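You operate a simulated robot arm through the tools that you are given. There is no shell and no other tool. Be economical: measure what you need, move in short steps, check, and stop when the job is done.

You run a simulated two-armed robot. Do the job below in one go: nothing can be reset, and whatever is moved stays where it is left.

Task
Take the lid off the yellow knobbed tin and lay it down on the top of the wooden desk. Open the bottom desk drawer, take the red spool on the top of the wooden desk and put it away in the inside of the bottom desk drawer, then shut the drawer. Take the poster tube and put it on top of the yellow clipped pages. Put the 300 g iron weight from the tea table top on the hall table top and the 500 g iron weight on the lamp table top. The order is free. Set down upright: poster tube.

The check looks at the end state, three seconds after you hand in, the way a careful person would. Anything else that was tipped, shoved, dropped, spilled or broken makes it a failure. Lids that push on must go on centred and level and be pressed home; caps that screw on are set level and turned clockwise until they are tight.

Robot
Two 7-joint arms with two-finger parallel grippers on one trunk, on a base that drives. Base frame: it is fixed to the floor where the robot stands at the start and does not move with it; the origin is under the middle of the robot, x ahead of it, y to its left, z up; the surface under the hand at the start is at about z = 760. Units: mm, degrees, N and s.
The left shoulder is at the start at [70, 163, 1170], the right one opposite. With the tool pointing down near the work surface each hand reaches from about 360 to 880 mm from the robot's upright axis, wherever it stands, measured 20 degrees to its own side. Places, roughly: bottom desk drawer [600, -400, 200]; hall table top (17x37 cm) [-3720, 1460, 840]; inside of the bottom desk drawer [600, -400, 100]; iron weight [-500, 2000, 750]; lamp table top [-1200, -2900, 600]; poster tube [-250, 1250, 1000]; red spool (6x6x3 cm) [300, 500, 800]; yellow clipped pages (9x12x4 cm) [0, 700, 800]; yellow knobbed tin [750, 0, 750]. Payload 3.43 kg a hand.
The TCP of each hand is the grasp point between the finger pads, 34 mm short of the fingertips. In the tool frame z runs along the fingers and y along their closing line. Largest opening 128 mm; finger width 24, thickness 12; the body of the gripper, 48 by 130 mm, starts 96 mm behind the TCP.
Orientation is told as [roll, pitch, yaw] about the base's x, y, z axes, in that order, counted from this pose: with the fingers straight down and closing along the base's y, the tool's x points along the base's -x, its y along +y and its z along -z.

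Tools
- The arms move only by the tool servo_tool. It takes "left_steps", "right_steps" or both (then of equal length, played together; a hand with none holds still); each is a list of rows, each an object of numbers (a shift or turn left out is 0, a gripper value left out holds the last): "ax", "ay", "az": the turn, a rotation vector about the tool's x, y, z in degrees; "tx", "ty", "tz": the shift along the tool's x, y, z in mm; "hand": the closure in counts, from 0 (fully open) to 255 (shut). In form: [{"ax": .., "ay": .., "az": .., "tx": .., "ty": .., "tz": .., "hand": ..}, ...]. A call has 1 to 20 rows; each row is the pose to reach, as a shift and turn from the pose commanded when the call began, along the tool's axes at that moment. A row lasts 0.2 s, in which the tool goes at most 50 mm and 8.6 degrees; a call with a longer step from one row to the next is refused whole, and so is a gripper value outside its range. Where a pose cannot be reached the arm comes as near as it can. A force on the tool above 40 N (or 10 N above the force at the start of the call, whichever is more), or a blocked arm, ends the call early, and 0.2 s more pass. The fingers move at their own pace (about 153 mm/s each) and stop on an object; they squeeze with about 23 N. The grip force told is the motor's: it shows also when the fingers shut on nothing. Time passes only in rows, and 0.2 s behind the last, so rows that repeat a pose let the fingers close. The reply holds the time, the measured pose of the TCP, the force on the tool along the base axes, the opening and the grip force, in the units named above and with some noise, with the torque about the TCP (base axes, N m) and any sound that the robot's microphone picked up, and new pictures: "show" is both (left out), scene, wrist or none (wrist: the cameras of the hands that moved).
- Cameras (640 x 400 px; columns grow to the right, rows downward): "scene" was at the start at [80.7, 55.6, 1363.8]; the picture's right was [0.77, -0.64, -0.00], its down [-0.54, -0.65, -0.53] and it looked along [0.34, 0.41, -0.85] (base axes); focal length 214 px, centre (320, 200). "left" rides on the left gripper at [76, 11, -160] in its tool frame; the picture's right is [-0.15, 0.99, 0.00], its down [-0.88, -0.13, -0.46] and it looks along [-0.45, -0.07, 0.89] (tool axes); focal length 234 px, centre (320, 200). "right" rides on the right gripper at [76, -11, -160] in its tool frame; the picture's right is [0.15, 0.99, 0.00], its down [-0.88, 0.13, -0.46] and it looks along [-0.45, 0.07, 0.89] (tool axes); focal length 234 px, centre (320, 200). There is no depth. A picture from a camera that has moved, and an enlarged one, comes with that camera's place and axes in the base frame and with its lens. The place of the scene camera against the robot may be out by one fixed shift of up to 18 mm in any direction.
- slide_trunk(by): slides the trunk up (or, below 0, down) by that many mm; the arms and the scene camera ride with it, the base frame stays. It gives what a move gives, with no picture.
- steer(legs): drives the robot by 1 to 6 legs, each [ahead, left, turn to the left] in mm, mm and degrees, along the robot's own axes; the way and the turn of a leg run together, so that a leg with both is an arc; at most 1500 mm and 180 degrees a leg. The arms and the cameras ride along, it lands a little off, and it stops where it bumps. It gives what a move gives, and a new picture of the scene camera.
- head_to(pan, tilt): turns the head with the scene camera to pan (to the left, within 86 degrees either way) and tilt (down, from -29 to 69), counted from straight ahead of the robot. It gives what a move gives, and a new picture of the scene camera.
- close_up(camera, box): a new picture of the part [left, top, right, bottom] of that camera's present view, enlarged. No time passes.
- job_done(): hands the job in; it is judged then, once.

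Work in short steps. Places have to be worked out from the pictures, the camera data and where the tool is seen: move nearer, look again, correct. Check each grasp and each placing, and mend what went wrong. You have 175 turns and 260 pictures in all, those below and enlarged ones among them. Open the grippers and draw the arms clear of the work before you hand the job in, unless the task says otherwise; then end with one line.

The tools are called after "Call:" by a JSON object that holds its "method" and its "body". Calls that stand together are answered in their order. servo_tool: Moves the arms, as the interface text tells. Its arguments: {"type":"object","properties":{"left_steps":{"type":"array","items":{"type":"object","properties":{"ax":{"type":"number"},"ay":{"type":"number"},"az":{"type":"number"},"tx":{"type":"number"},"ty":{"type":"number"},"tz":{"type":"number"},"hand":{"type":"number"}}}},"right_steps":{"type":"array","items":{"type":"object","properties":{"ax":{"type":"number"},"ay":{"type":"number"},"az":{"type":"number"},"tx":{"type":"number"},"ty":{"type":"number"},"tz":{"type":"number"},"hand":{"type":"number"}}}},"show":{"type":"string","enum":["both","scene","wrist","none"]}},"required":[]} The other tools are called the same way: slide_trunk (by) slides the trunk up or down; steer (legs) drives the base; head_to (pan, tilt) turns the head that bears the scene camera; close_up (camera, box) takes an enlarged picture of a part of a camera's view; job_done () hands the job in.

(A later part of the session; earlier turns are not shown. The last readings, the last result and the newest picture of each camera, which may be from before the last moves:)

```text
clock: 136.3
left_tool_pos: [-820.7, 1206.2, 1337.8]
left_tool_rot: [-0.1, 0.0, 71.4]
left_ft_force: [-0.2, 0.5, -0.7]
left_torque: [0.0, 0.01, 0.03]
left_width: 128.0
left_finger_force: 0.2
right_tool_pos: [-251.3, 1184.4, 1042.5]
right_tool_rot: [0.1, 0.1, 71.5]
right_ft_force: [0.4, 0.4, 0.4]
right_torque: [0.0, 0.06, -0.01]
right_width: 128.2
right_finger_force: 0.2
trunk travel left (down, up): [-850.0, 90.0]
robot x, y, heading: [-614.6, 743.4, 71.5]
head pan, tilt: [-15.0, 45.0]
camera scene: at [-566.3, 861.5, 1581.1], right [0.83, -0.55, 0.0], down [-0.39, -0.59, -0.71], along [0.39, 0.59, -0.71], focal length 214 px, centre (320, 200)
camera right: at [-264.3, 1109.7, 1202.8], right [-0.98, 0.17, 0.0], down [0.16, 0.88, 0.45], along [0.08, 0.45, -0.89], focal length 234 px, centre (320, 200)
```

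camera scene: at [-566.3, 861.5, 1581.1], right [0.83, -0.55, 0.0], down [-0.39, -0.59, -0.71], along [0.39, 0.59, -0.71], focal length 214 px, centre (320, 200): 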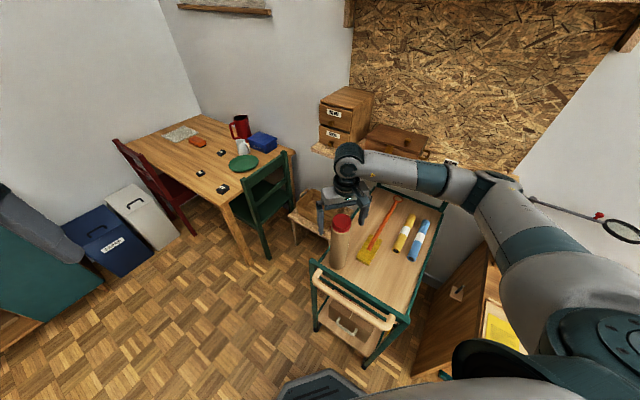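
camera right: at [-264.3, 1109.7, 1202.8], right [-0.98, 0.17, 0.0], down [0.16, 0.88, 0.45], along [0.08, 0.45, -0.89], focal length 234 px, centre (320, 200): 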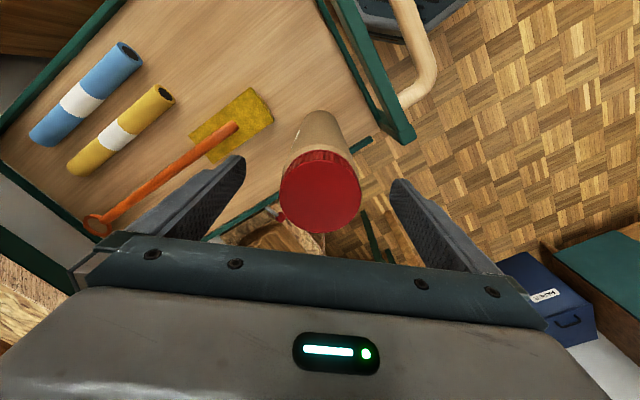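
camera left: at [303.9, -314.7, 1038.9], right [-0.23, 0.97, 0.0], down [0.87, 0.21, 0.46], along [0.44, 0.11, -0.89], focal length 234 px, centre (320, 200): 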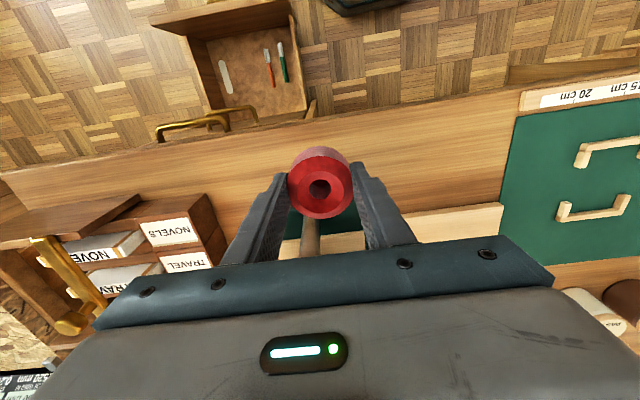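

Centred. Lower 70 mm more and close.

Call:
{"method": "servo_tool", "body": {"right_steps": [{"tz": 25}, {"tz": 50}, {"tz": 72}, {"tz": 72, "hand": 255}, {"tz": 72, "hand": 255}, {"tz": 72, "hand": 255}], "show": "wrist"}}

Call:
{"method": "close_up", "body": {"camera": "scene", "box": [300, 190, 400, 290]}}

```text
clock: 137.7
left_tool_pos: [-820.8, 1206.5, 1337.3]
left_tool_rot: [-0.2, 0.0, 71.3]
left_ft_force: [0.5, -0.2, 0.4]
left_torque: [-0.01, 0.02, 0.0]
left_width: 128.2
left_finger_force: 0.1
right_tool_pos: [-251.5, 1185.8, 972.2]
right_tool_rot: [0.1, 0.1, 71.5]
right_ft_force: [-0.8, 0.8, 0.5]
right_torque: [0.11, 0.06, 0.03]
right_width: 65.8
right_finger_force: 22.6
trunk travel left (down, up): [-850.0, 90.0]
robot x, y, heading: [-617.2, 745.8, 71.3]
head pan, tilt: [-15.0, 45.0]
camera right: at [-264.1, 1110.2, 1131.9], right [-0.98, 0.17, 0.0], down [0.16, 0.88, 0.45], along [0.08, 0.45, -0.89], focal length 234 px, centre (320, 200)
```

right: 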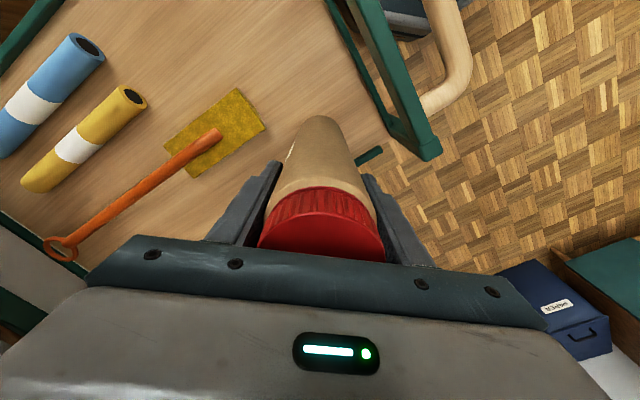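

```text
4.00 times, centred on (350, 240) of scene
camera zoom: at [-567.1, 861.2, 1581.1], right [0.83, -0.55, 0.0], down [-0.39, -0.59, -0.71], along [0.39, 0.59, -0.71], focal length 858 px, centre (200, 40)
```

zoom: 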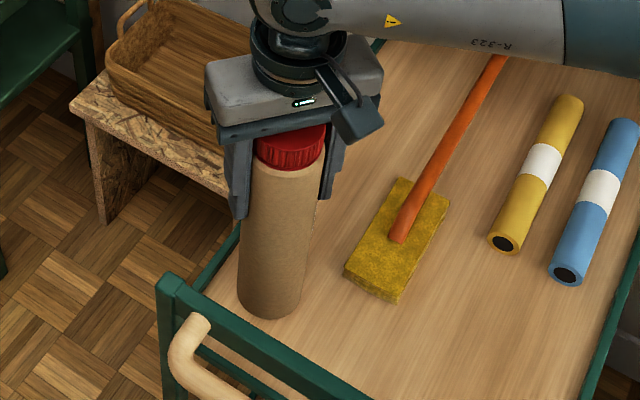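

Gripped at 66 mm. I lift it well clear.

Call:
{"method": "servo_tool", "body": {"right_steps": [{"tz": -20}, {"tz": -45}, {"tz": -85}, {"tz": -125}, {"tz": -165}, {"tz": -200}], "show": "scene"}}

```text
clock: 139.1
left_tool_pos: [-821.1, 1205.7, 1337.7]
left_tool_rot: [-0.1, 0.0, 71.4]
left_ft_force: [-0.5, -0.6, -1.3]
left_torque: [0.01, -0.01, 0.02]
left_width: 128.1
left_finger_force: 0.1
right_tool_pos: [-250.3, 1184.4, 1172.5]
right_tool_rot: [0.0, 0.2, 71.4]
right_ft_force: [-0.2, 0.6, -1.2]
right_torque: [0.0, 0.0, 0.02]
right_width: 65.5
right_finger_force: 22.8
trunk travel left (down, up): [-850.0, 90.0]
robot x, y, heading: [-612.7, 740.8, 71.4]
head pan, tilt: [-15.0, 45.0]
camera scene: at [-567.5, 861.1, 1581.0], right [0.83, -0.55, 0.0], down [-0.39, -0.59, -0.71], along [0.39, 0.59, -0.71], focal length 214 px, centre (320, 200)
```

scene: 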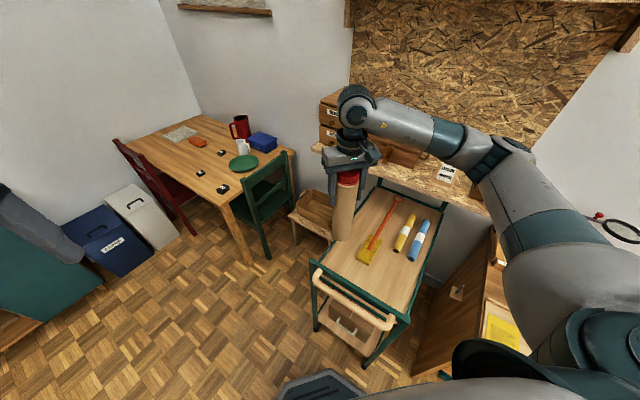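

I drive back toward the desk's left end with the tube.

Call:
{"method": "steer", "body": {"legs": [[-406, -340, 0], [0, 0, -11]]}}

Call:
{"method": "head_to", "body": {"pan": -20, "tilt": 45}}

Call:
{"method": "servo_tool", "body": {"right_steps": [{"tx": 0}], "show": "wrist"}}

```text
clock: 142.9
left_tool_pos: [-534.6, 744.3, 1338.0]
left_tool_rot: [-0.1, -0.1, 60.2]
left_ft_force: [0.4, -0.7, -0.1]
left_torque: [-0.03, 0.0, 0.03]
left_width: 127.7
left_finger_force: 0.1
right_tool_pos: [19.6, 612.5, 1172.7]
right_tool_rot: [0.0, 0.1, 60.2]
right_ft_force: [-0.6, 0.3, -1.0]
right_torque: [-0.02, 0.02, -0.01]
right_width: 65.2
right_finger_force: 23.2
trunk travel left (down, up): [-850.0, 90.0]
robot x, y, heading: [-423.3, 248.2, 60.2]
head pan, tilt: [-15.0, 45.0]
camera scene: at [-353.4, 354.3, 1581.1], right [0.71, -0.7, 0.0], down [-0.5, -0.5, -0.71], along [0.5, 0.5, -0.71], focal length 214 px, centre (320, 200)
```

scene: 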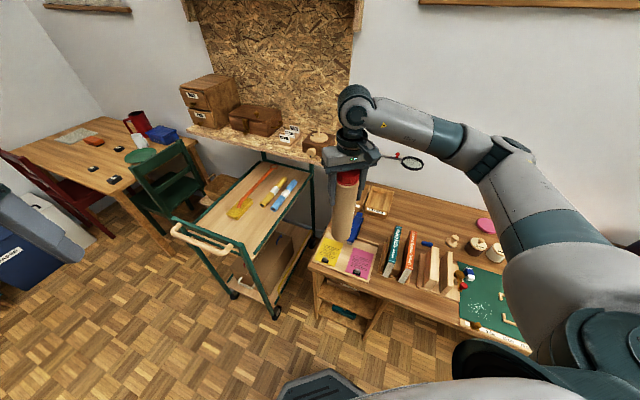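

```text
clock: 143.6
left_tool_pos: [-533.9, 743.8, 1337.8]
left_tool_rot: [-0.1, 0.1, 60.2]
left_ft_force: [0.4, -1.1, -0.6]
left_torque: [-0.02, 0.03, -0.03]
left_width: 128.2
left_finger_force: 0.1
right_tool_pos: [19.9, 611.8, 1170.7]
right_tool_rot: [0.0, 0.1, 60.4]
right_ft_force: [0.1, -0.5, -2.0]
right_torque: [0.01, 0.0, -0.03]
right_width: 65.6
right_finger_force: 23.3
trunk travel left (down, up): [-850.0, 90.0]
robot x, y, heading: [-421.4, 246.5, 60.2]
head pan, tilt: [-20.0, 45.0]
camera scene: at [-347.6, 348.7, 1581.1], right [0.65, -0.76, 0.0], down [-0.54, -0.46, -0.71], along [0.54, 0.46, -0.71], focal length 214 px, centre (320, 200)
```

scene: 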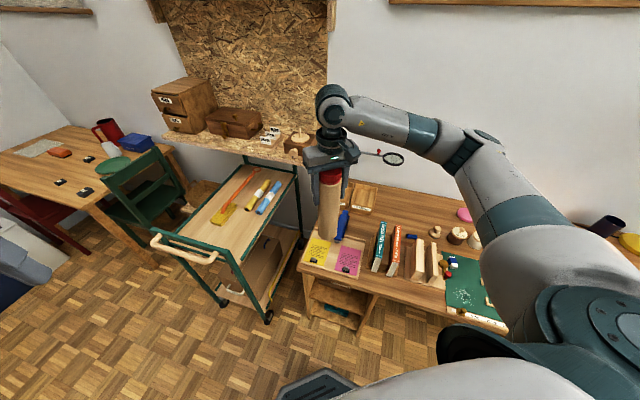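

```text
clock: 144.0
left_tool_pos: [-534.2, 744.1, 1338.1]
left_tool_rot: [-0.1, -0.1, 60.3]
left_ft_force: [0.1, -0.2, 0.4]
left_torque: [0.0, 0.01, -0.01]
left_width: 128.1
left_finger_force: 0.1
right_tool_pos: [19.8, 612.8, 1172.1]
right_tool_rot: [0.2, 0.1, 60.3]
right_ft_force: [-0.8, 0.9, -2.5]
right_torque: [0.02, 0.03, -0.01]
right_width: 65.5
right_finger_force: 23.3
trunk travel left (down, up): [-850.0, 90.0]
robot x, y, heading: [-420.4, 251.5, 60.3]
head pan, tilt: [-20.0, 45.0]
camera right: at [-7.5, 541.3, 1331.7], right [-0.93, 0.36, 0.0], down [0.32, 0.83, 0.45], along [0.16, 0.42, -0.89], focal length 234 px, centre (320, 200)
```

right: 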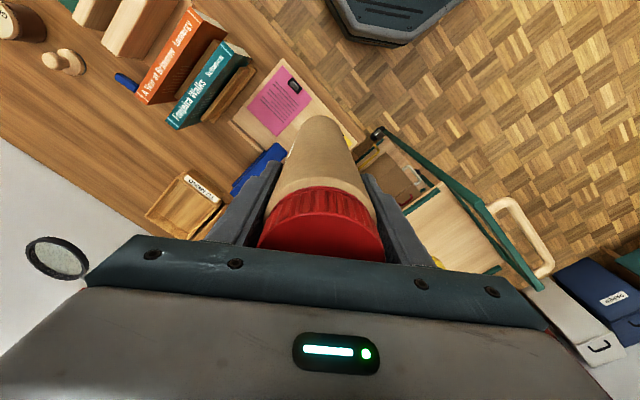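

I zoom in on tube and pages in the scene camera and use the tube itself to calibrate the camera's offset.

Call:
{"method": "close_up", "body": {"camera": "scene", "box": [290, 150, 390, 290]}}

```text
2.86 times, centred on (340, 220) of scene
camera zoom: at [-348.3, 349.1, 1581.1], right [0.65, -0.76, 0.0], down [-0.54, -0.46, -0.71], along [0.54, 0.46, -0.71], focal length 613 px, centre (263, 143)
```

zoom: 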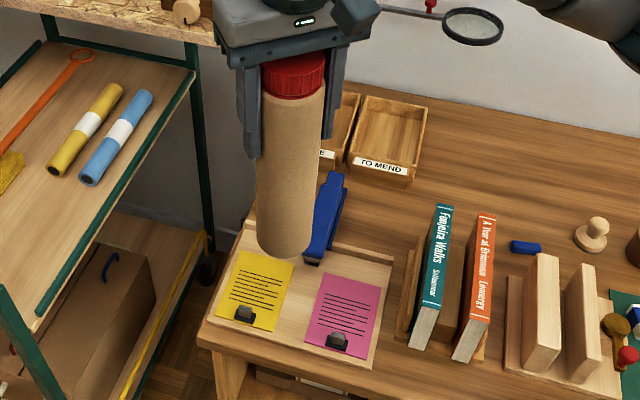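

Calibrated, the pages span about 90×123 mm centred at (40, 674), the clip at the near end; the tube should go at about (56, 682). I move there and lower to just above.

Call:
{"method": "servo_tool", "body": {"right_steps": [{"tx": -26, "ty": 1}, {"tx": -52, "ty": 2}, {"tx": -78, "ty": 3}, {"tx": -78, "ty": 3, "tz": 40}, {"tx": -78, "ty": 3, "tz": 80}, {"tx": -78, "ty": 3, "tz": 115}, {"tx": -78, "ty": 3, "tz": 150}], "show": "none"}}

Call:
{"method": "close_up", "body": {"camera": "scene", "box": [290, 150, 390, 290]}}

```text
clock: 145.6
left_tool_pos: [-532.3, 744.1, 1338.2]
left_tool_rot: [-0.2, 0.1, 60.2]
left_ft_force: [0.4, 0.5, -0.5]
left_torque: [0.0, 0.02, 0.04]
left_width: 127.9
left_finger_force: 0.0
right_tool_pos: [56.8, 681.3, 1022.3]
right_tool_rot: [0.1, 0.1, 60.2]
right_ft_force: [0.1, -0.9, -1.9]
right_torque: [0.03, -0.01, 0.0]
right_width: 65.3
right_finger_force: 22.9
trunk travel left (down, up): [-850.0, 90.0]
robot x, y, heading: [-423.6, 247.7, 60.3]
head pan, tilt: [-20.0, 45.0]
```

```text
2.86 times, centred on (340, 220) of scene
camera zoom: at [-346.9, 349.0, 1581.1], right [0.65, -0.76, 0.0], down [-0.54, -0.46, -0.71], along [0.54, 0.46, -0.71], focal length 613 px, centre (263, 143)
```

zoom: 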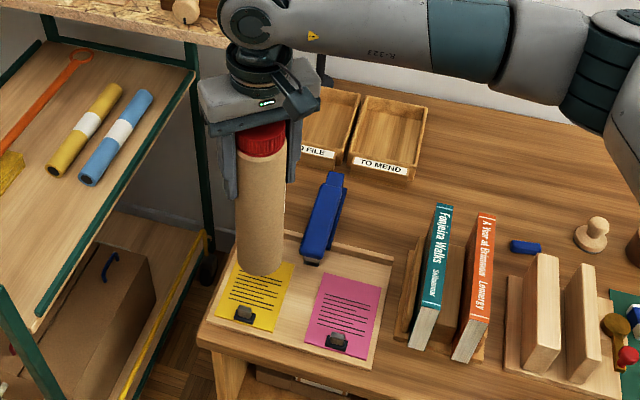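

On track: the tube's foot will land on the free part of the yellow pages. I lower until contact.

Call:
{"method": "servo_tool", "body": {"right_steps": [{"tz": 12}, {"tz": 22}, {"tz": 30}, {"tz": 35}, {"tz": 39}, {"tz": 43}, {"tz": 47}, {"tz": 51}], "show": "none"}}

Call:
{"method": "close_up", "body": {"camera": "scene", "box": [300, 190, 370, 290]}}

```text
clock: 147.4
left_tool_pos: [-533.3, 744.0, 1338.9]
left_tool_rot: [-0.2, 0.0, 60.3]
left_ft_force: [-0.2, 0.4, -0.1]
left_torque: [0.0, -0.01, 0.01]
left_width: 127.8
left_finger_force: 0.0
right_tool_pos: [55.4, 680.7, 969.7]
right_tool_rot: [0.2, 0.1, 60.4]
right_ft_force: [-0.4, 0.3, -1.8]
right_torque: [0.01, 0.01, -0.02]
right_width: 65.7
right_finger_force: 23.2
trunk travel left (down, up): [-850.0, 90.0]
robot x, y, heading: [-420.2, 250.0, 60.0]
head pan, tilt: [-20.0, 45.0]
```

```text
4.00 times, centred on (335, 240) of scene
camera zoom: at [-347.6, 348.9, 1581.0], right [0.65, -0.76, 0.0], down [-0.54, -0.46, -0.71], along [0.54, 0.46, -0.71], focal length 858 px, centre (260, 40)
```

zoom: 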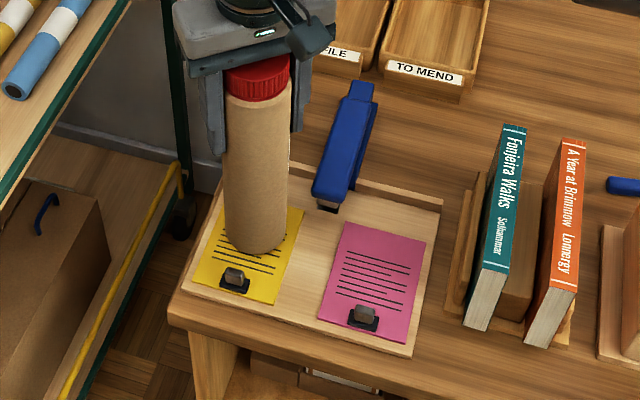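

Call:
{"method": "servo_tool", "body": {"right_steps": [{"tz": 3}, {"tz": 6}, {"tz": 9}, {"tz": 12}, {"tz": 15}, {"tz": 18}], "show": "none"}}

Call:
{"method": "close_up", "body": {"camera": "scene", "box": [300, 190, 370, 290]}}

```text
clock: 148.8
left_tool_pos: [-535.7, 742.1, 1338.2]
left_tool_rot: [0.0, 0.0, 60.1]
left_ft_force: [-0.5, -0.8, -1.0]
left_torque: [0.0, 0.01, 0.02]
left_width: 128.0
left_finger_force: 0.1
right_tool_pos: [54.8, 680.2, 954.1]
right_tool_rot: [0.0, 0.0, 60.3]
right_ft_force: [3.0, -0.4, 19.8]
right_torque: [-0.26, -0.51, 0.09]
right_width: 65.5
right_finger_force: 23.7
trunk travel left (down, up): [-850.0, 90.0]
robot x, y, heading: [-421.9, 250.9, 60.8]
head pan, tilt: [-20.0, 45.0]
```

```text
4.00 times, centred on (335, 240) of scene
camera zoom: at [-349.7, 346.7, 1581.4], right [0.65, -0.76, 0.0], down [-0.54, -0.46, -0.71], along [0.54, 0.46, -0.71], focal length 858 px, centre (260, 40)
```

zoom: 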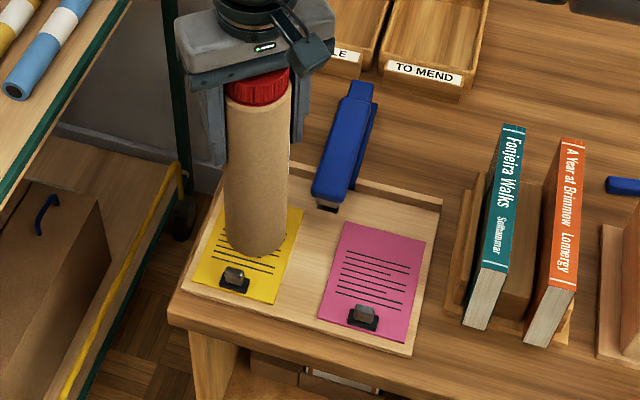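

Contact at 20 N, with the foot well inside the free part of the pages. I ease up 1 mm, release and rise straight up.

Call:
{"method": "servo_tool", "body": {"right_steps": [{"tz": -2}, {"tz": -2, "hand": 60}, {"tz": -2, "hand": 60}, {"tz": -2, "hand": 60}, {"tz": -2, "hand": 40}], "show": "wrist"}}

Call:
{"method": "close_up", "body": {"camera": "scene", "box": [300, 190, 370, 290]}}

```text
clock: 150.0
left_tool_pos: [-535.7, 745.4, 1337.6]
left_tool_rot: [-0.2, 0.1, 60.2]
left_ft_force: [0.1, 0.1, -0.2]
left_torque: [-0.02, 0.01, -0.02]
left_width: 128.1
left_finger_force: 0.0
right_tool_pos: [54.8, 680.6, 954.0]
right_tool_rot: [0.1, 0.1, 60.3]
right_ft_force: [0.4, -0.1, -0.3]
right_torque: [-0.02, -0.03, 0.02]
right_width: 108.0
right_finger_force: 0.1
trunk travel left (down, up): [-850.0, 90.0]
robot x, y, heading: [-419.8, 249.7, 60.2]
head pan, tilt: [-20.0, 45.0]
camera right: at [28.3, 609.9, 1114.6], right [-0.93, 0.36, 0.0], down [0.32, 0.83, 0.45], along [0.16, 0.42, -0.89], focal length 234 px, centre (320, 200)
```

right: 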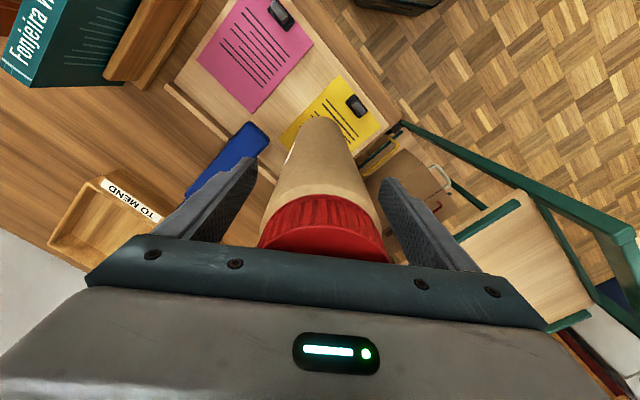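

```text
4.00 times, centred on (335, 240) of scene
camera zoom: at [-348.0, 348.6, 1581.1], right [0.65, -0.76, 0.0], down [-0.54, -0.46, -0.71], along [0.54, 0.46, -0.71], focal length 858 px, centre (260, 40)
```

zoom: 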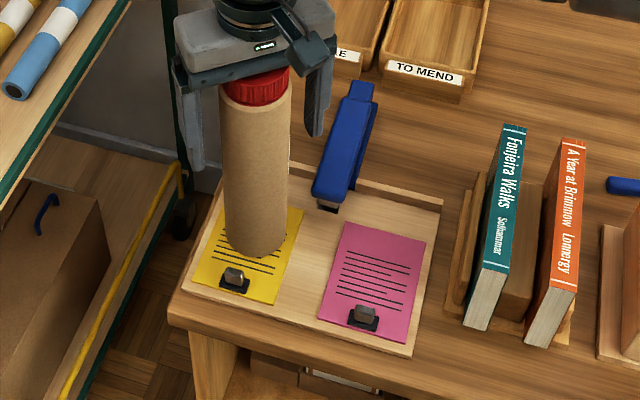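

The tube stands vertical on the yellow pages. I rise straight up and clear.

Call:
{"method": "servo_tool", "body": {"right_steps": [{"tz": -30}, {"tz": -75}, {"tz": -120}, {"tz": -165}, {"tz": -210}, {"tz": -250}, {"tz": -270, "tx": 40}, {"tz": -280, "tx": 80}], "show": "none"}}

Call:
{"method": "close_up", "body": {"camera": "scene", "box": [280, 160, 400, 290]}}

```text
clock: 151.8
left_tool_pos: [-535.0, 742.0, 1338.8]
left_tool_rot: [-0.1, -0.1, 60.2]
left_ft_force: [-0.2, 1.1, -0.2]
left_torque: [0.01, 0.01, 0.05]
left_width: 128.1
left_finger_force: 0.0
right_tool_pos: [16.2, 609.7, 1236.1]
right_tool_rot: [0.1, 0.0, 60.3]
right_ft_force: [0.4, -0.3, 0.5]
right_torque: [0.02, -0.01, 0.01]
right_width: 107.7
right_finger_force: 0.1
trunk travel left (down, up): [-850.0, 90.0]
robot x, y, heading: [-421.8, 252.2, 60.1]
head pan, tilt: [-20.0, 45.0]
```

```text
3.08 times, centred on (340, 225) of scene
camera zoom: at [-348.3, 346.8, 1581.2], right [0.65, -0.76, 0.0], down [-0.54, -0.46, -0.71], along [0.54, 0.46, -0.71], focal length 660 px, centre (258, 123)
```

zoom: 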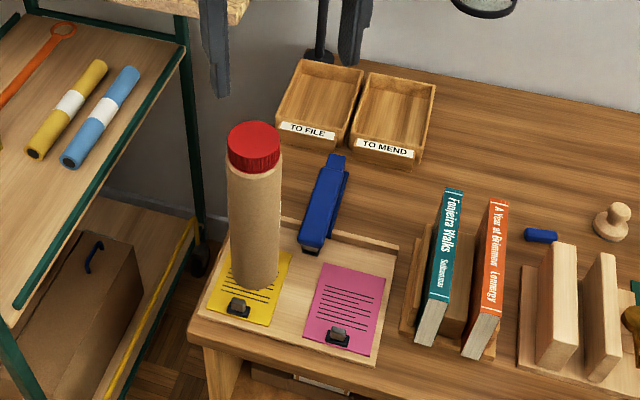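

Tube placed upright on the yellow pages. Next the weights: I pull the right hand in and drive toward the tea table, keeping left of the cart.

Call:
{"method": "servo_tool", "body": {"right_steps": [{"tx": 45}, {"tx": 90}, {"tx": 130}], "show": "none"}}

Call:
{"method": "steer", "body": {"legs": [[349, 696, 0], [508, 120, 0], [0, 0, 20]]}}

Call:
{"method": "head_to", "body": {"pan": -5, "tilt": 45}}

```text
clock: 152.6
left_tool_pos: [-534.9, 744.9, 1337.1]
left_tool_rot: [-0.1, 0.0, 60.3]
left_ft_force: [-1.5, 0.4, 0.6]
left_torque: [-0.02, -0.03, -0.01]
left_width: 128.2
left_finger_force: 0.0
right_tool_pos: [-47.4, 497.5, 1236.3]
right_tool_rot: [0.0, 0.2, 60.4]
right_ft_force: [0.1, -1.0, -0.6]
right_torque: [-0.02, 0.0, -0.01]
right_width: 108.0
right_finger_force: 0.1
trunk travel left (down, up): [-850.0, 90.0]
robot x, y, heading: [-422.9, 251.3, 60.3]
head pan, tilt: [-20.0, 45.0]
```

```text
clock: 160.4
left_tool_pos: [-980.5, 1814.9, 1338.9]
left_tool_rot: [0.1, 0.0, 80.3]
left_ft_force: [-0.3, 0.7, -0.1]
left_torque: [0.0, 0.0, 0.01]
left_width: 127.9
left_finger_force: 0.0
right_tool_pos: [-437.6, 1751.9, 1235.2]
right_tool_rot: [0.1, 0.1, 80.5]
right_ft_force: [-1.5, -1.1, -0.4]
right_torque: [0.05, 0.01, -0.04]
right_width: 107.9
right_finger_force: 0.1
trunk travel left (down, up): [-850.0, 90.0]
robot x, y, heading: [-705.8, 1392.6, 80.3]
head pan, tilt: [-20.0, 45.0]
camera scene: at [-668.3, 1512.6, 1581.1], right [0.87, -0.49, 0.0], down [-0.35, -0.61, -0.71], along [0.35, 0.61, -0.71], focal length 214 px, centre (320, 200)
```

scene: 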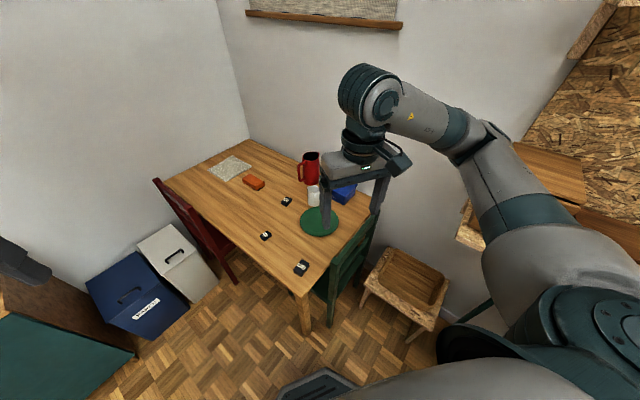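

```text
clock: 161.2
left_tool_pos: [-980.6, 1814.9, 1337.9]
left_tool_rot: [-0.1, -0.1, 80.3]
left_ft_force: [-0.5, -0.2, 0.6]
left_torque: [-0.03, -0.02, 0.04]
left_width: 128.0
left_finger_force: 0.1
right_tool_pos: [-439.4, 1752.1, 1235.1]
right_tool_rot: [0.1, 0.1, 80.5]
right_ft_force: [0.0, -0.3, -0.1]
right_torque: [0.01, 0.0, 0.01]
right_width: 108.1
right_finger_force: 0.1
trunk travel left (down, up): [-850.0, 90.0]
robot x, y, heading: [-704.0, 1388.2, 80.3]
head pan, tilt: [-5.0, 45.0]
camera scene: at [-689.2, 1520.8, 1581.1], right [0.97, -0.25, 0.0], down [-0.18, -0.68, -0.71], along [0.18, 0.68, -0.71], focal length 214 px, centre (320, 200)
```

scene: 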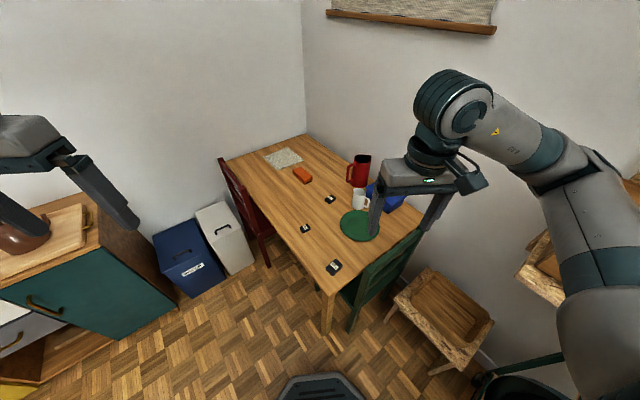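

Three dark weights on the table; I zoom to read their labels.

Call:
{"method": "close_up", "body": {"camera": "scene", "box": [280, 180, 380, 290]}}

Call:
{"method": "close_up", "body": {"camera": "scene", "box": [295, 216, 345, 276]}}

Call:
{"method": "close_up", "body": {"camera": "scene", "box": [318, 190, 342, 208]}}

```text
3.64 times, centred on (330, 235) of scene
camera zoom: at [-689.2, 1520.8, 1581.1], right [0.97, -0.25, 0.0], down [-0.18, -0.68, -0.71], along [0.18, 0.68, -0.71], focal length 780 px, centre (284, 73)
```

zoom: 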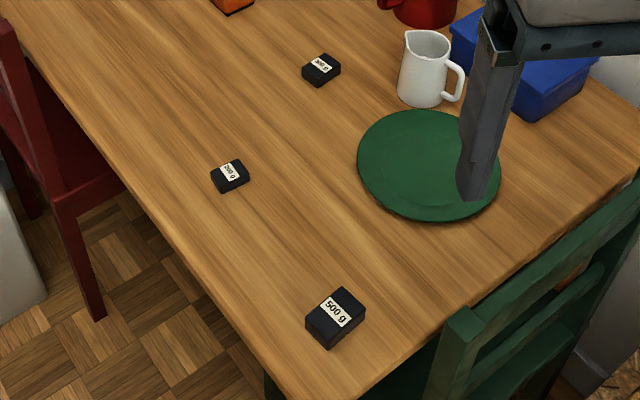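

```text
6.67 times, centred on (320, 246) of scene
camera zoom: at [-689.2, 1520.8, 1581.1], right [0.97, -0.25, 0.0], down [-0.18, -0.68, -0.71], along [0.18, 0.68, -0.71], focal length 1430 px, centre (320, -107)
```

zoom: 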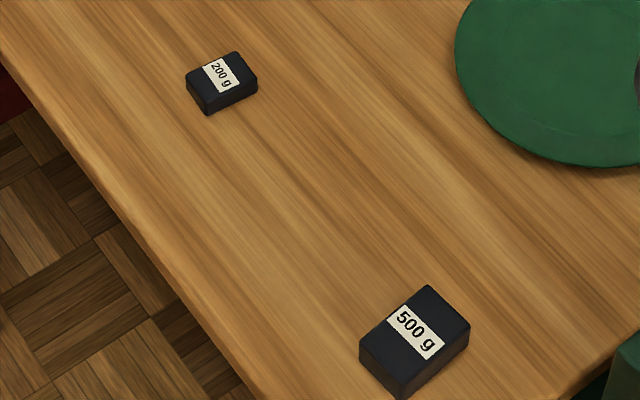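

```text
16.00 times, centred on (330, 199) of scene
camera zoom: at [-689.2, 1520.8, 1581.1], right [0.97, -0.25, 0.0], down [-0.18, -0.68, -0.71], along [0.18, 0.68, -0.71], focal length 3432 px, centre (160, 216)
```

zoom: 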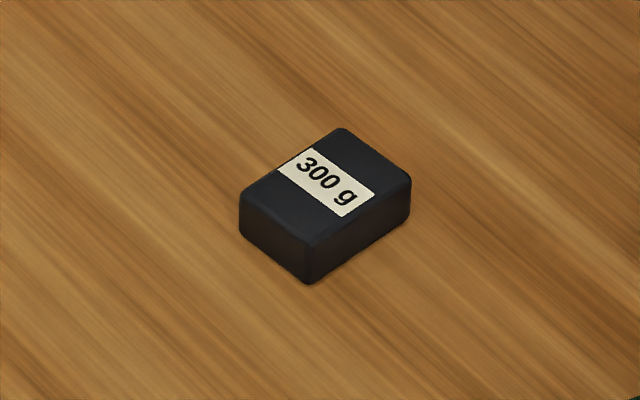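

The near one is 500 g, near (-506, 1930); the far one is 300 g, near (-409, 2312). I reposition so the right hand reaches the 500 g and the left the 300 g.

Call:
{"method": "steer", "body": {"legs": [[207, 163, 0], [0, 0, -33]]}}

Call:
{"method": "head_to", "body": {"pan": 10, "tilt": 45}}

```text
clock: 164.7
left_tool_pos: [-830.9, 2127.2, 1337.0]
left_tool_rot: [-0.1, 0.1, 47.4]
left_ft_force: [1.0, 0.6, 0.2]
left_torque: [-0.01, 0.04, 0.04]
left_width: 128.0
left_finger_force: 0.1
right_tool_pos: [-411.1, 1780.4, 1235.4]
right_tool_rot: [0.0, 0.1, 47.6]
right_ft_force: [-0.1, 0.5, 0.1]
right_torque: [0.0, -0.02, 0.03]
right_width: 108.0
right_finger_force: 0.1
trunk travel left (down, up): [-850.0, 90.0]
robot x, y, heading: [-829.5, 1620.2, 47.5]
head pan, tilt: [-5.0, 45.0]
camera scene: at [-749.6, 1715.5, 1581.1], right [0.67, -0.74, 0.0], down [-0.52, -0.48, -0.71], along [0.52, 0.48, -0.71], focal length 214 px, centre (320, 200)
```

scene: 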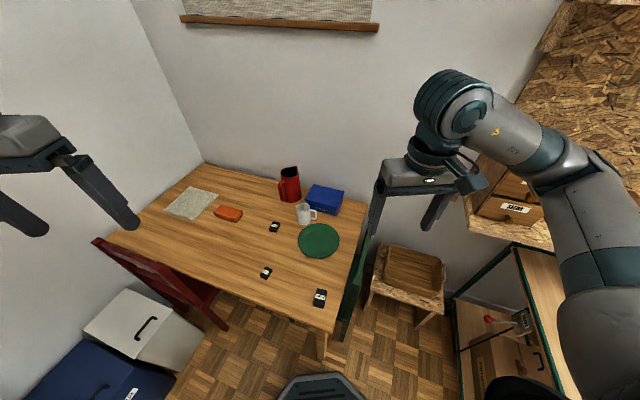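

```text
clock: 165.4
left_tool_pos: [-830.0, 2127.4, 1338.7]
left_tool_rot: [-0.1, -0.1, 47.4]
left_ft_force: [-1.0, -0.8, -0.1]
left_torque: [0.01, -0.03, 0.0]
left_width: 128.0
left_finger_force: 0.1
right_tool_pos: [-409.3, 1780.5, 1235.1]
right_tool_rot: [0.1, 0.2, 47.6]
right_ft_force: [0.5, -0.4, 0.6]
right_torque: [-0.01, 0.0, 0.03]
right_width: 107.7
right_finger_force: 0.1
trunk travel left (down, up): [-850.0, 90.0]
robot x, y, heading: [-827.3, 1620.5, 47.2]
head pan, tilt: [10.0, 45.0]
camera scene: at [-765.0, 1728.6, 1581.1], right [0.84, -0.54, 0.0], down [-0.38, -0.6, -0.71], along [0.38, 0.6, -0.71], focal length 214 px, centre (320, 200)
```

scene: 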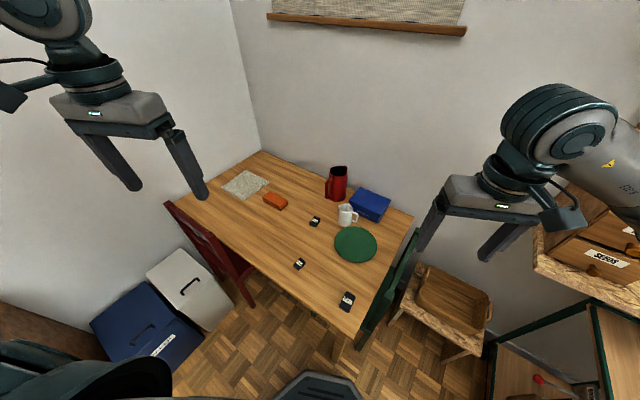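

I lower the trunk by 200 and bring the right hand above the 500 g weight to look.

Call:
{"method": "slide_trunk", "body": {"by": -200}}

Call:
{"method": "servo_tool", "body": {"right_steps": [{"tx": -10, "ty": 35}, {"tx": -18, "ty": 70}, {"tx": -24, "ty": 105}, {"tx": -29, "ty": 140}, {"tx": -29, "ty": 165, "tz": 30}, {"tx": -29, "ty": 165, "tz": 75}], "show": "wrist"}}

```text
clock: 167.6
left_tool_pos: [-829.6, 2127.8, 1138.5]
left_tool_rot: [0.0, -0.1, 47.4]
left_ft_force: [0.3, 0.2, -0.8]
left_torque: [-0.01, -0.01, -0.01]
left_width: 128.2
left_finger_force: 0.1
right_tool_pos: [-408.7, 1781.2, 1034.5]
right_tool_rot: [0.1, 0.0, 47.5]
right_ft_force: [0.2, -0.2, 0.4]
right_torque: [0.0, -0.01, -0.02]
right_width: 108.1
right_finger_force: 0.2
trunk travel left (down, up): [-650.0, 290.0]
robot x, y, heading: [-828.8, 1624.7, 47.3]
head pan, tilt: [10.0, 45.0]
```

```text
clock: 169.0
left_tool_pos: [-829.2, 2127.0, 1138.6]
left_tool_rot: [0.0, 0.0, 47.4]
left_ft_force: [0.1, 0.3, 0.4]
left_torque: [0.0, -0.01, -0.01]
left_width: 128.1
left_finger_force: 0.0
right_tool_pos: [-511.2, 1912.6, 959.4]
right_tool_rot: [0.2, 0.1, 47.5]
right_ft_force: [0.0, 0.1, -0.3]
right_torque: [0.02, 0.02, 0.04]
right_width: 107.8
right_finger_force: 0.1
trunk travel left (down, up): [-650.0, 290.0]
robot x, y, heading: [-827.6, 1619.8, 47.6]
head pan, tilt: [10.0, 45.0]
camera right: at [-554.2, 1849.7, 1120.1], right [-0.83, 0.56, 0.0], down [0.5, 0.74, 0.45], along [0.25, 0.38, -0.89], focal length 234 px, centre (320, 200)
```

right: 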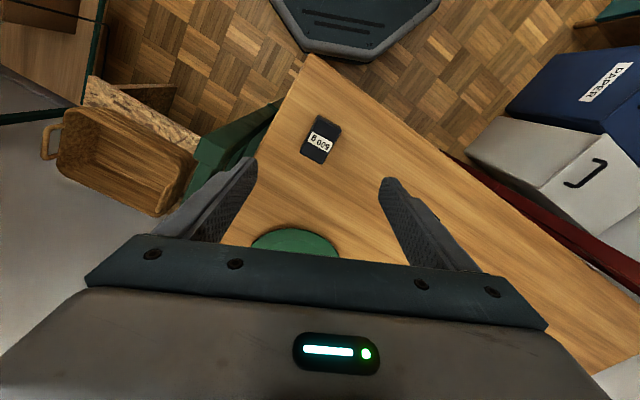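

Weight centred under the hand; I turn 18° to match it and descend nearer.

Call:
{"method": "servo_tool", "body": {"right_steps": [{"az": 6, "tz": 30, "hand": 60}, {"az": 12, "tz": 60}, {"az": 18, "tz": 90}, {"az": 18, "tz": 110}], "show": "wrist"}}

Call:
{"method": "close_up", "body": {"camera": "right", "box": [250, 90, 390, 230]}}

Call:
{"method": "close_up", "body": {"camera": "scene", "box": [300, 240, 400, 330]}}

```text
clock: 170.0
left_tool_pos: [-830.0, 2126.0, 1138.2]
left_tool_rot: [-0.1, 0.0, 47.5]
left_ft_force: [-0.4, -0.7, -0.3]
left_torque: [-0.03, -0.01, -0.01]
left_width: 128.2
left_finger_force: 0.1
right_tool_pos: [-513.5, 1912.2, 851.1]
right_tool_rot: [0.0, 0.0, 29.4]
right_ft_force: [-0.7, 0.2, -0.2]
right_torque: [0.01, 0.02, 0.01]
right_width: 97.8
right_finger_force: 0.0
trunk travel left (down, up): [-650.0, 290.0]
robot x, y, heading: [-830.3, 1619.9, 47.5]
head pan, tilt: [10.0, 45.0]
camera right: at [-572.6, 1865.6, 1011.1], right [-0.61, 0.79, 0.0], down [0.7, 0.55, 0.45], along [0.36, 0.28, -0.89], focal length 234 px, centre (320, 200)
```

right: 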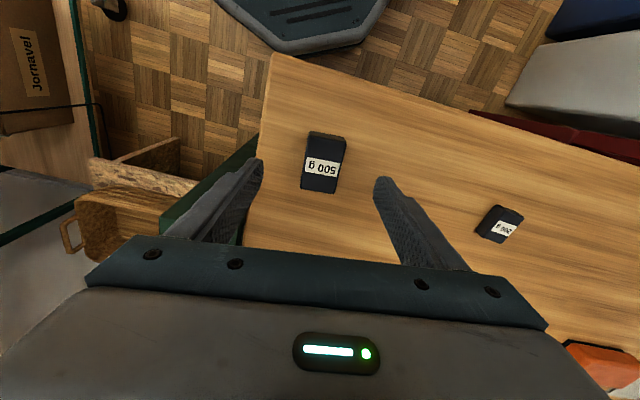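

```text
2.86 times, centred on (320, 160) of right
camera zoom: at [-572.6, 1865.6, 1011.1], right [-0.61, 0.79, 0.0], down [0.7, 0.55, 0.45], along [0.36, 0.28, -0.89], focal length 669 px, centre (320, 314)
```

zoom: 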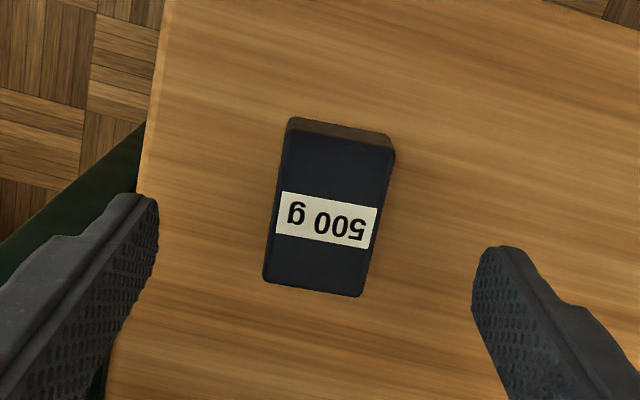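

```text
4.44 times, centred on (350, 285) of scene
camera zoom: at [-765.0, 1728.8, 1381.1], right [0.84, -0.54, 0.0], down [-0.38, -0.6, -0.71], along [0.38, 0.6, -0.71], focal length 953 px, centre (187, -178)
```

zoom: 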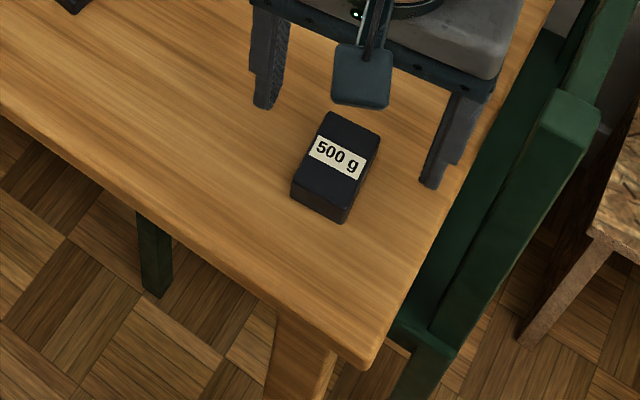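

I correct a few mm and 8°, then descend in guarded steps and grip.

Call:
{"method": "servo_tool", "body": {"right_steps": [{"az": 8, "tx": -4.7, "ty": 4.2}, {"az": 8, "tx": -4.7, "ty": 4.2, "tz": 25}, {"az": 8, "tx": -4.7, "ty": 4.2, "tz": 40}, {"az": 8, "tx": -4.7, "ty": 4.2, "tz": 50}, {"az": 8, "tx": -4.7, "ty": 4.2, "tz": 57}], "show": "wrist"}}

Call:
{"method": "close_up", "body": {"camera": "scene", "box": [300, 240, 400, 330]}}

```text
clock: 171.2
left_tool_pos: [-829.9, 2128.7, 1138.1]
left_tool_rot: [-0.1, -0.1, 47.3]
left_ft_force: [0.6, -0.8, -0.3]
left_torque: [0.02, 0.03, 0.0]
left_width: 128.0
left_finger_force: 0.1
right_tool_pos: [-510.4, 1918.5, 794.1]
right_tool_rot: [0.0, 0.1, 21.5]
right_ft_force: [0.2, -0.5, -0.3]
right_torque: [0.0, -0.02, -0.03]
right_width: 97.7
right_finger_force: 0.1
trunk travel left (down, up): [-650.0, 290.0]
robot x, y, heading: [-832.0, 1621.1, 47.1]
head pan, tilt: [10.0, 45.0]
camera right: at [-576.8, 1880.4, 954.0], right [-0.5, 0.87, 0.0], down [0.77, 0.44, 0.45], along [0.39, 0.23, -0.89], focal length 234 px, centre (320, 200)
```

right: 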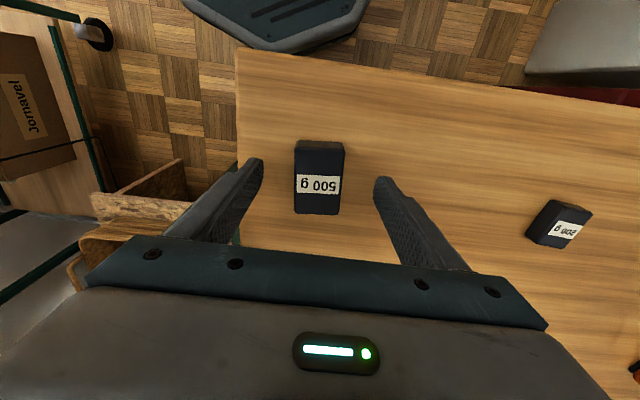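

```text
4.44 times, centred on (350, 285) of scene
camera zoom: at [-765.3, 1728.8, 1381.1], right [0.84, -0.54, 0.0], down [-0.38, -0.6, -0.71], along [0.38, 0.6, -0.71], focal length 953 px, centre (187, -178)
```

zoom: 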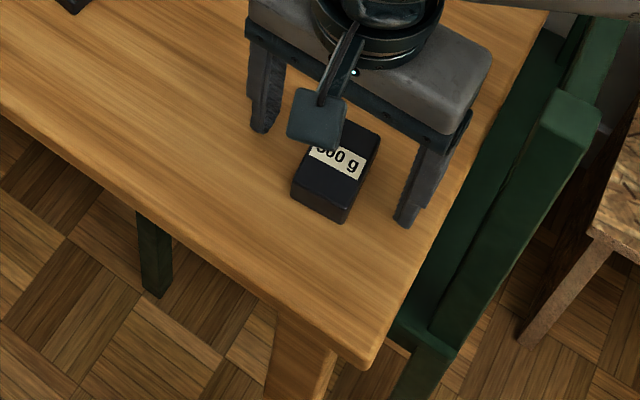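

Call:
{"method": "servo_tool", "body": {"right_steps": [{"tz": 4}, {"tz": 8}, {"tz": 11}, {"tz": 11, "hand": 255}, {"tz": 11, "hand": 255}, {"tz": 11, "hand": 255}, {"tz": 11, "hand": 255}], "show": "wrist"}}

```text
clock: 172.8
left_tool_pos: [-830.3, 2125.3, 1139.4]
left_tool_rot: [-0.1, 0.0, 47.4]
left_ft_force: [-0.6, -0.2, -0.4]
left_torque: [0.0, 0.01, 0.01]
left_width: 127.9
left_finger_force: 0.0
right_tool_pos: [-511.5, 1917.7, 783.8]
right_tool_rot: [0.1, 0.1, 21.5]
right_ft_force: [4.0, -7.1, 19.9]
right_torque: [-0.76, -0.35, 0.08]
right_width: 39.9
right_finger_force: 23.1
trunk travel left (down, up): [-650.0, 290.0]
robot x, y, heading: [-833.2, 1622.2, 47.2]
head pan, tilt: [10.0, 45.0]
camera right: at [-576.9, 1878.9, 943.8], right [-0.5, 0.87, 0.0], down [0.77, 0.44, 0.46], along [0.39, 0.23, -0.89], focal length 234 px, centre (320, 200)
```

right: 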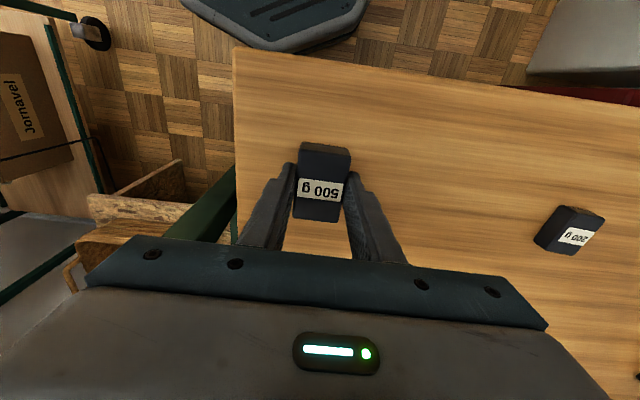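

500 g gripped (40 mm). I lift it and draw it back toward the robot.

Call:
{"method": "servo_tool", "body": {"right_steps": [{"tz": -15}, {"tz": -60}, {"tz": -105}, {"tz": -150}, {"tz": -195}, {"tz": -240}, {"tz": -270, "ty": -20, "az": 8}, {"tz": -280, "ty": -60, "az": 4}, {"tz": -280, "ty": -100}, {"tz": -280, "ty": -140, "az": -8}, {"tz": -280, "ty": -170, "az": -16}], "show": "both"}}

```text
clock: 175.2
left_tool_pos: [-829.2, 2127.0, 1138.9]
left_tool_rot: [0.0, -0.1, 47.4]
left_ft_force: [0.5, 0.3, 0.2]
left_torque: [0.03, 0.02, 0.01]
left_width: 127.8
left_finger_force: 0.0
right_tool_pos: [-447.1, 1759.5, 1062.8]
right_tool_rot: [0.1, 0.1, 37.7]
right_ft_force: [0.2, 0.9, -5.2]
right_torque: [0.0, 0.02, 0.0]
right_width: 39.7
right_finger_force: 23.5
trunk travel left (down, up): [-650.0, 290.0]
robot x, y, heading: [-830.7, 1619.4, 47.3]
head pan, tilt: [10.0, 45.0]
camera scene: at [-764.6, 1727.4, 1381.1], right [0.84, -0.54, 0.0], down [-0.38, -0.59, -0.71], along [0.38, 0.6, -0.71], focal length 214 px, centre (320, 200)
camera right: at [-500.0, 1703.8, 1222.5], right [-0.72, 0.69, 0.0], down [0.62, 0.64, 0.45], along [0.31, 0.33, -0.89], focal length 234 px, centre (320, 200)
```

scene: 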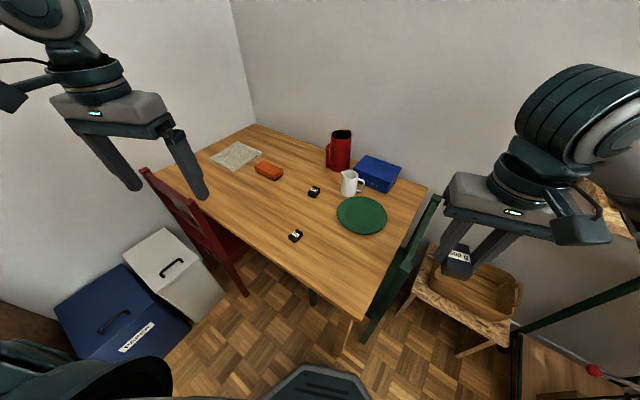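
right: 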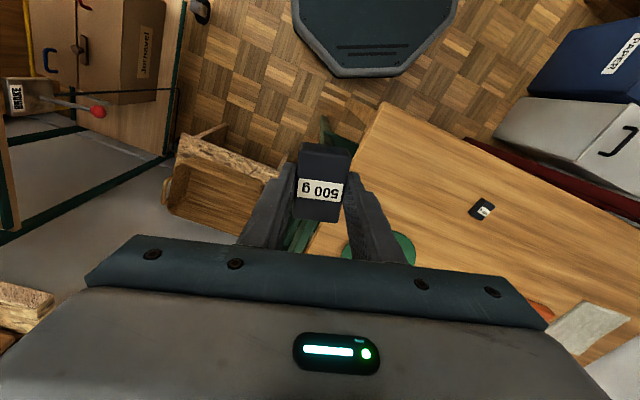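

500 g is held. Now the left hand goes above the 300 g weight at about (-411, 2299).

Call:
{"method": "servo_tool", "body": {"left_steps": [{"tx": -37, "ty": -17}, {"tx": -75, "ty": -35}, {"tx": -112, "ty": -52}, {"tx": -149, "ty": -69}, {"tx": -186, "ty": -87}, {"tx": -224, "ty": -104}, {"tx": -261, "ty": -121}, {"tx": -298, "ty": -139}, {"tx": -335, "ty": -156, "tz": 20}, {"tx": -373, "ty": -174, "tz": 40}, {"tx": -410, "ty": -191, "tz": 60}, {"tx": -410, "ty": -191, "tz": 105}, {"tx": -410, "ty": -191, "tz": 150}, {"tx": -410, "ty": -191, "tz": 190}], "show": "both"}}

```text
clock: 178.2
left_tool_pos: [-549.1, 2278.6, 994.5]
left_tool_rot: [-0.1, -0.2, 47.4]
left_ft_force: [-0.6, -0.2, -0.2]
left_torque: [0.0, 0.0, -0.02]
left_width: 128.0
left_finger_force: 0.0
left hand out of reach, approached as far as the arm can: row 8, 9, 10, 11, 12, 13, 14
right_tool_pos: [-447.8, 1761.1, 1062.1]
right_tool_rot: [0.0, 0.2, 37.5]
right_ft_force: [0.0, 1.0, -4.3]
right_torque: [0.02, -0.02, -0.02]
right_width: 39.8
right_finger_force: 22.7
trunk travel left (down, up): [-650.0, 290.0]
robot x, y, heading: [-828.8, 1620.1, 47.5]
head pan, tilt: [10.0, 45.0]
camera scene: at [-765.1, 1729.2, 1381.0], right [0.84, -0.54, 0.0], down [-0.38, -0.6, -0.71], along [0.38, 0.6, -0.71], focal length 214 px, centre (320, 200)
camera left: at [-610.2, 2231.9, 1154.7], right [-0.63, 0.78, 0.0], down [0.69, 0.56, 0.46], along [0.36, 0.29, -0.89], focal length 234 px, centre (320, 200)
```

scene: 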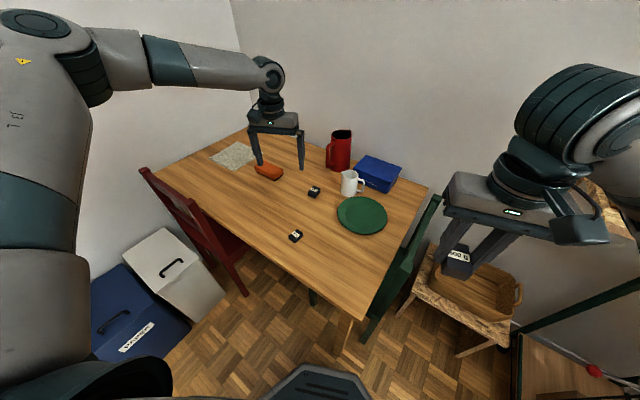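
left: 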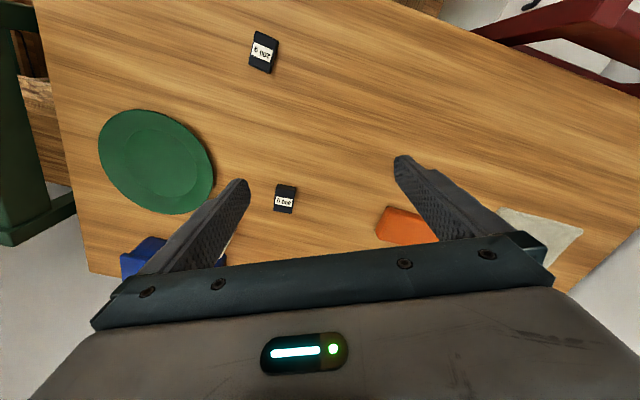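

Left arm cannot quite reach from here. I pull it back a bit and shift the robot about 130 mm closer along the table edge.

Call:
{"method": "servo_tool", "body": {"left_steps": [{"tz": -40, "tx": 40}, {"tz": -80, "tx": 80}, {"tz": -110, "tx": 120}, {"tz": -140, "tx": 160}, {"tz": -150, "tx": 200}, {"tz": -150, "tx": 230}], "show": "none"}}

Call:
{"method": "steer", "body": {"legs": [[60, 111, 0], [0, 0, -9]]}}

```text
refused: row 1 steps farther than a row can; nothing moved
```

```text
clock: 180.1
left_tool_pos: [-490.2, 2346.0, 994.4]
left_tool_rot: [-0.2, -0.1, 38.5]
left_ft_force: [-0.7, -0.5, 0.3]
left_torque: [-0.01, 0.04, -0.02]
left_width: 128.0
left_finger_force: 0.1
right_tool_pos: [-471.4, 1818.7, 1061.9]
right_tool_rot: [0.2, 0.2, 28.6]
right_ft_force: [-0.2, -0.2, -5.0]
right_torque: [-0.01, 0.04, 0.01]
right_width: 39.7
right_finger_force: 22.9
trunk travel left (down, up): [-650.0, 290.0]
robot x, y, heading: [-871.1, 1738.8, 38.4]
head pan, tilt: [10.0, 45.0]
camera scene: at [-790.3, 1835.0, 1381.0], right [0.75, -0.66, 0.0], down [-0.47, -0.53, -0.71], along [0.47, 0.53, -0.71], focal length 214 px, centre (320, 200)
```

scene: 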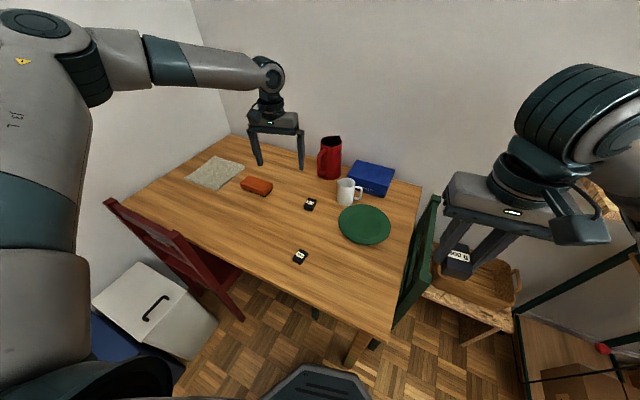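

Call:
{"method": "servo_tool", "body": {"left_steps": [{"tx": 38, "ty": 3}, {"tx": 75, "ty": 6, "tz": 10}, {"tx": 75, "ty": 6, "tz": 20}], "show": "wrist"}}

```text
clock: 180.9
left_tool_pos: [-552.6, 2305.2, 973.6]
left_tool_rot: [-0.2, 0.0, 38.5]
left_ft_force: [0.2, 0.0, 0.5]
left_torque: [0.0, 0.0, 0.02]
left_width: 128.2
left_finger_force: 0.1
right_tool_pos: [-471.4, 1819.0, 1061.3]
right_tool_rot: [-0.1, 0.1, 28.4]
right_ft_force: [0.3, 0.5, -5.1]
right_torque: [0.0, 0.03, -0.01]
right_width: 40.0
right_finger_force: 23.2
trunk travel left (down, up): [-650.0, 290.0]
robot x, y, heading: [-877.3, 1737.1, 38.6]
head pan, tilt: [10.0, 45.0]
camera left: at [-619.9, 2268.3, 1134.6], right [-0.5, 0.87, 0.0], down [0.77, 0.45, 0.46], along [0.4, 0.23, -0.89], focal length 234 px, centre (320, 200)
```

left: 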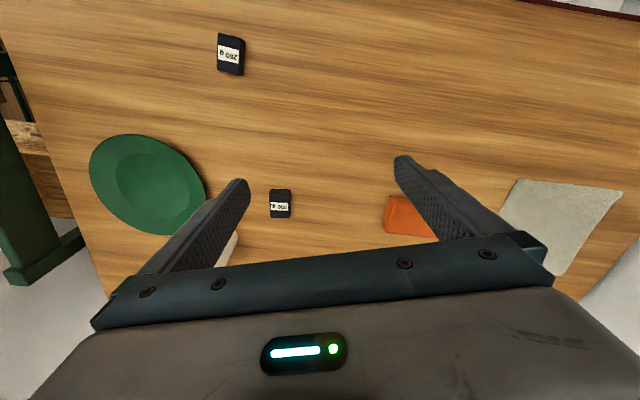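

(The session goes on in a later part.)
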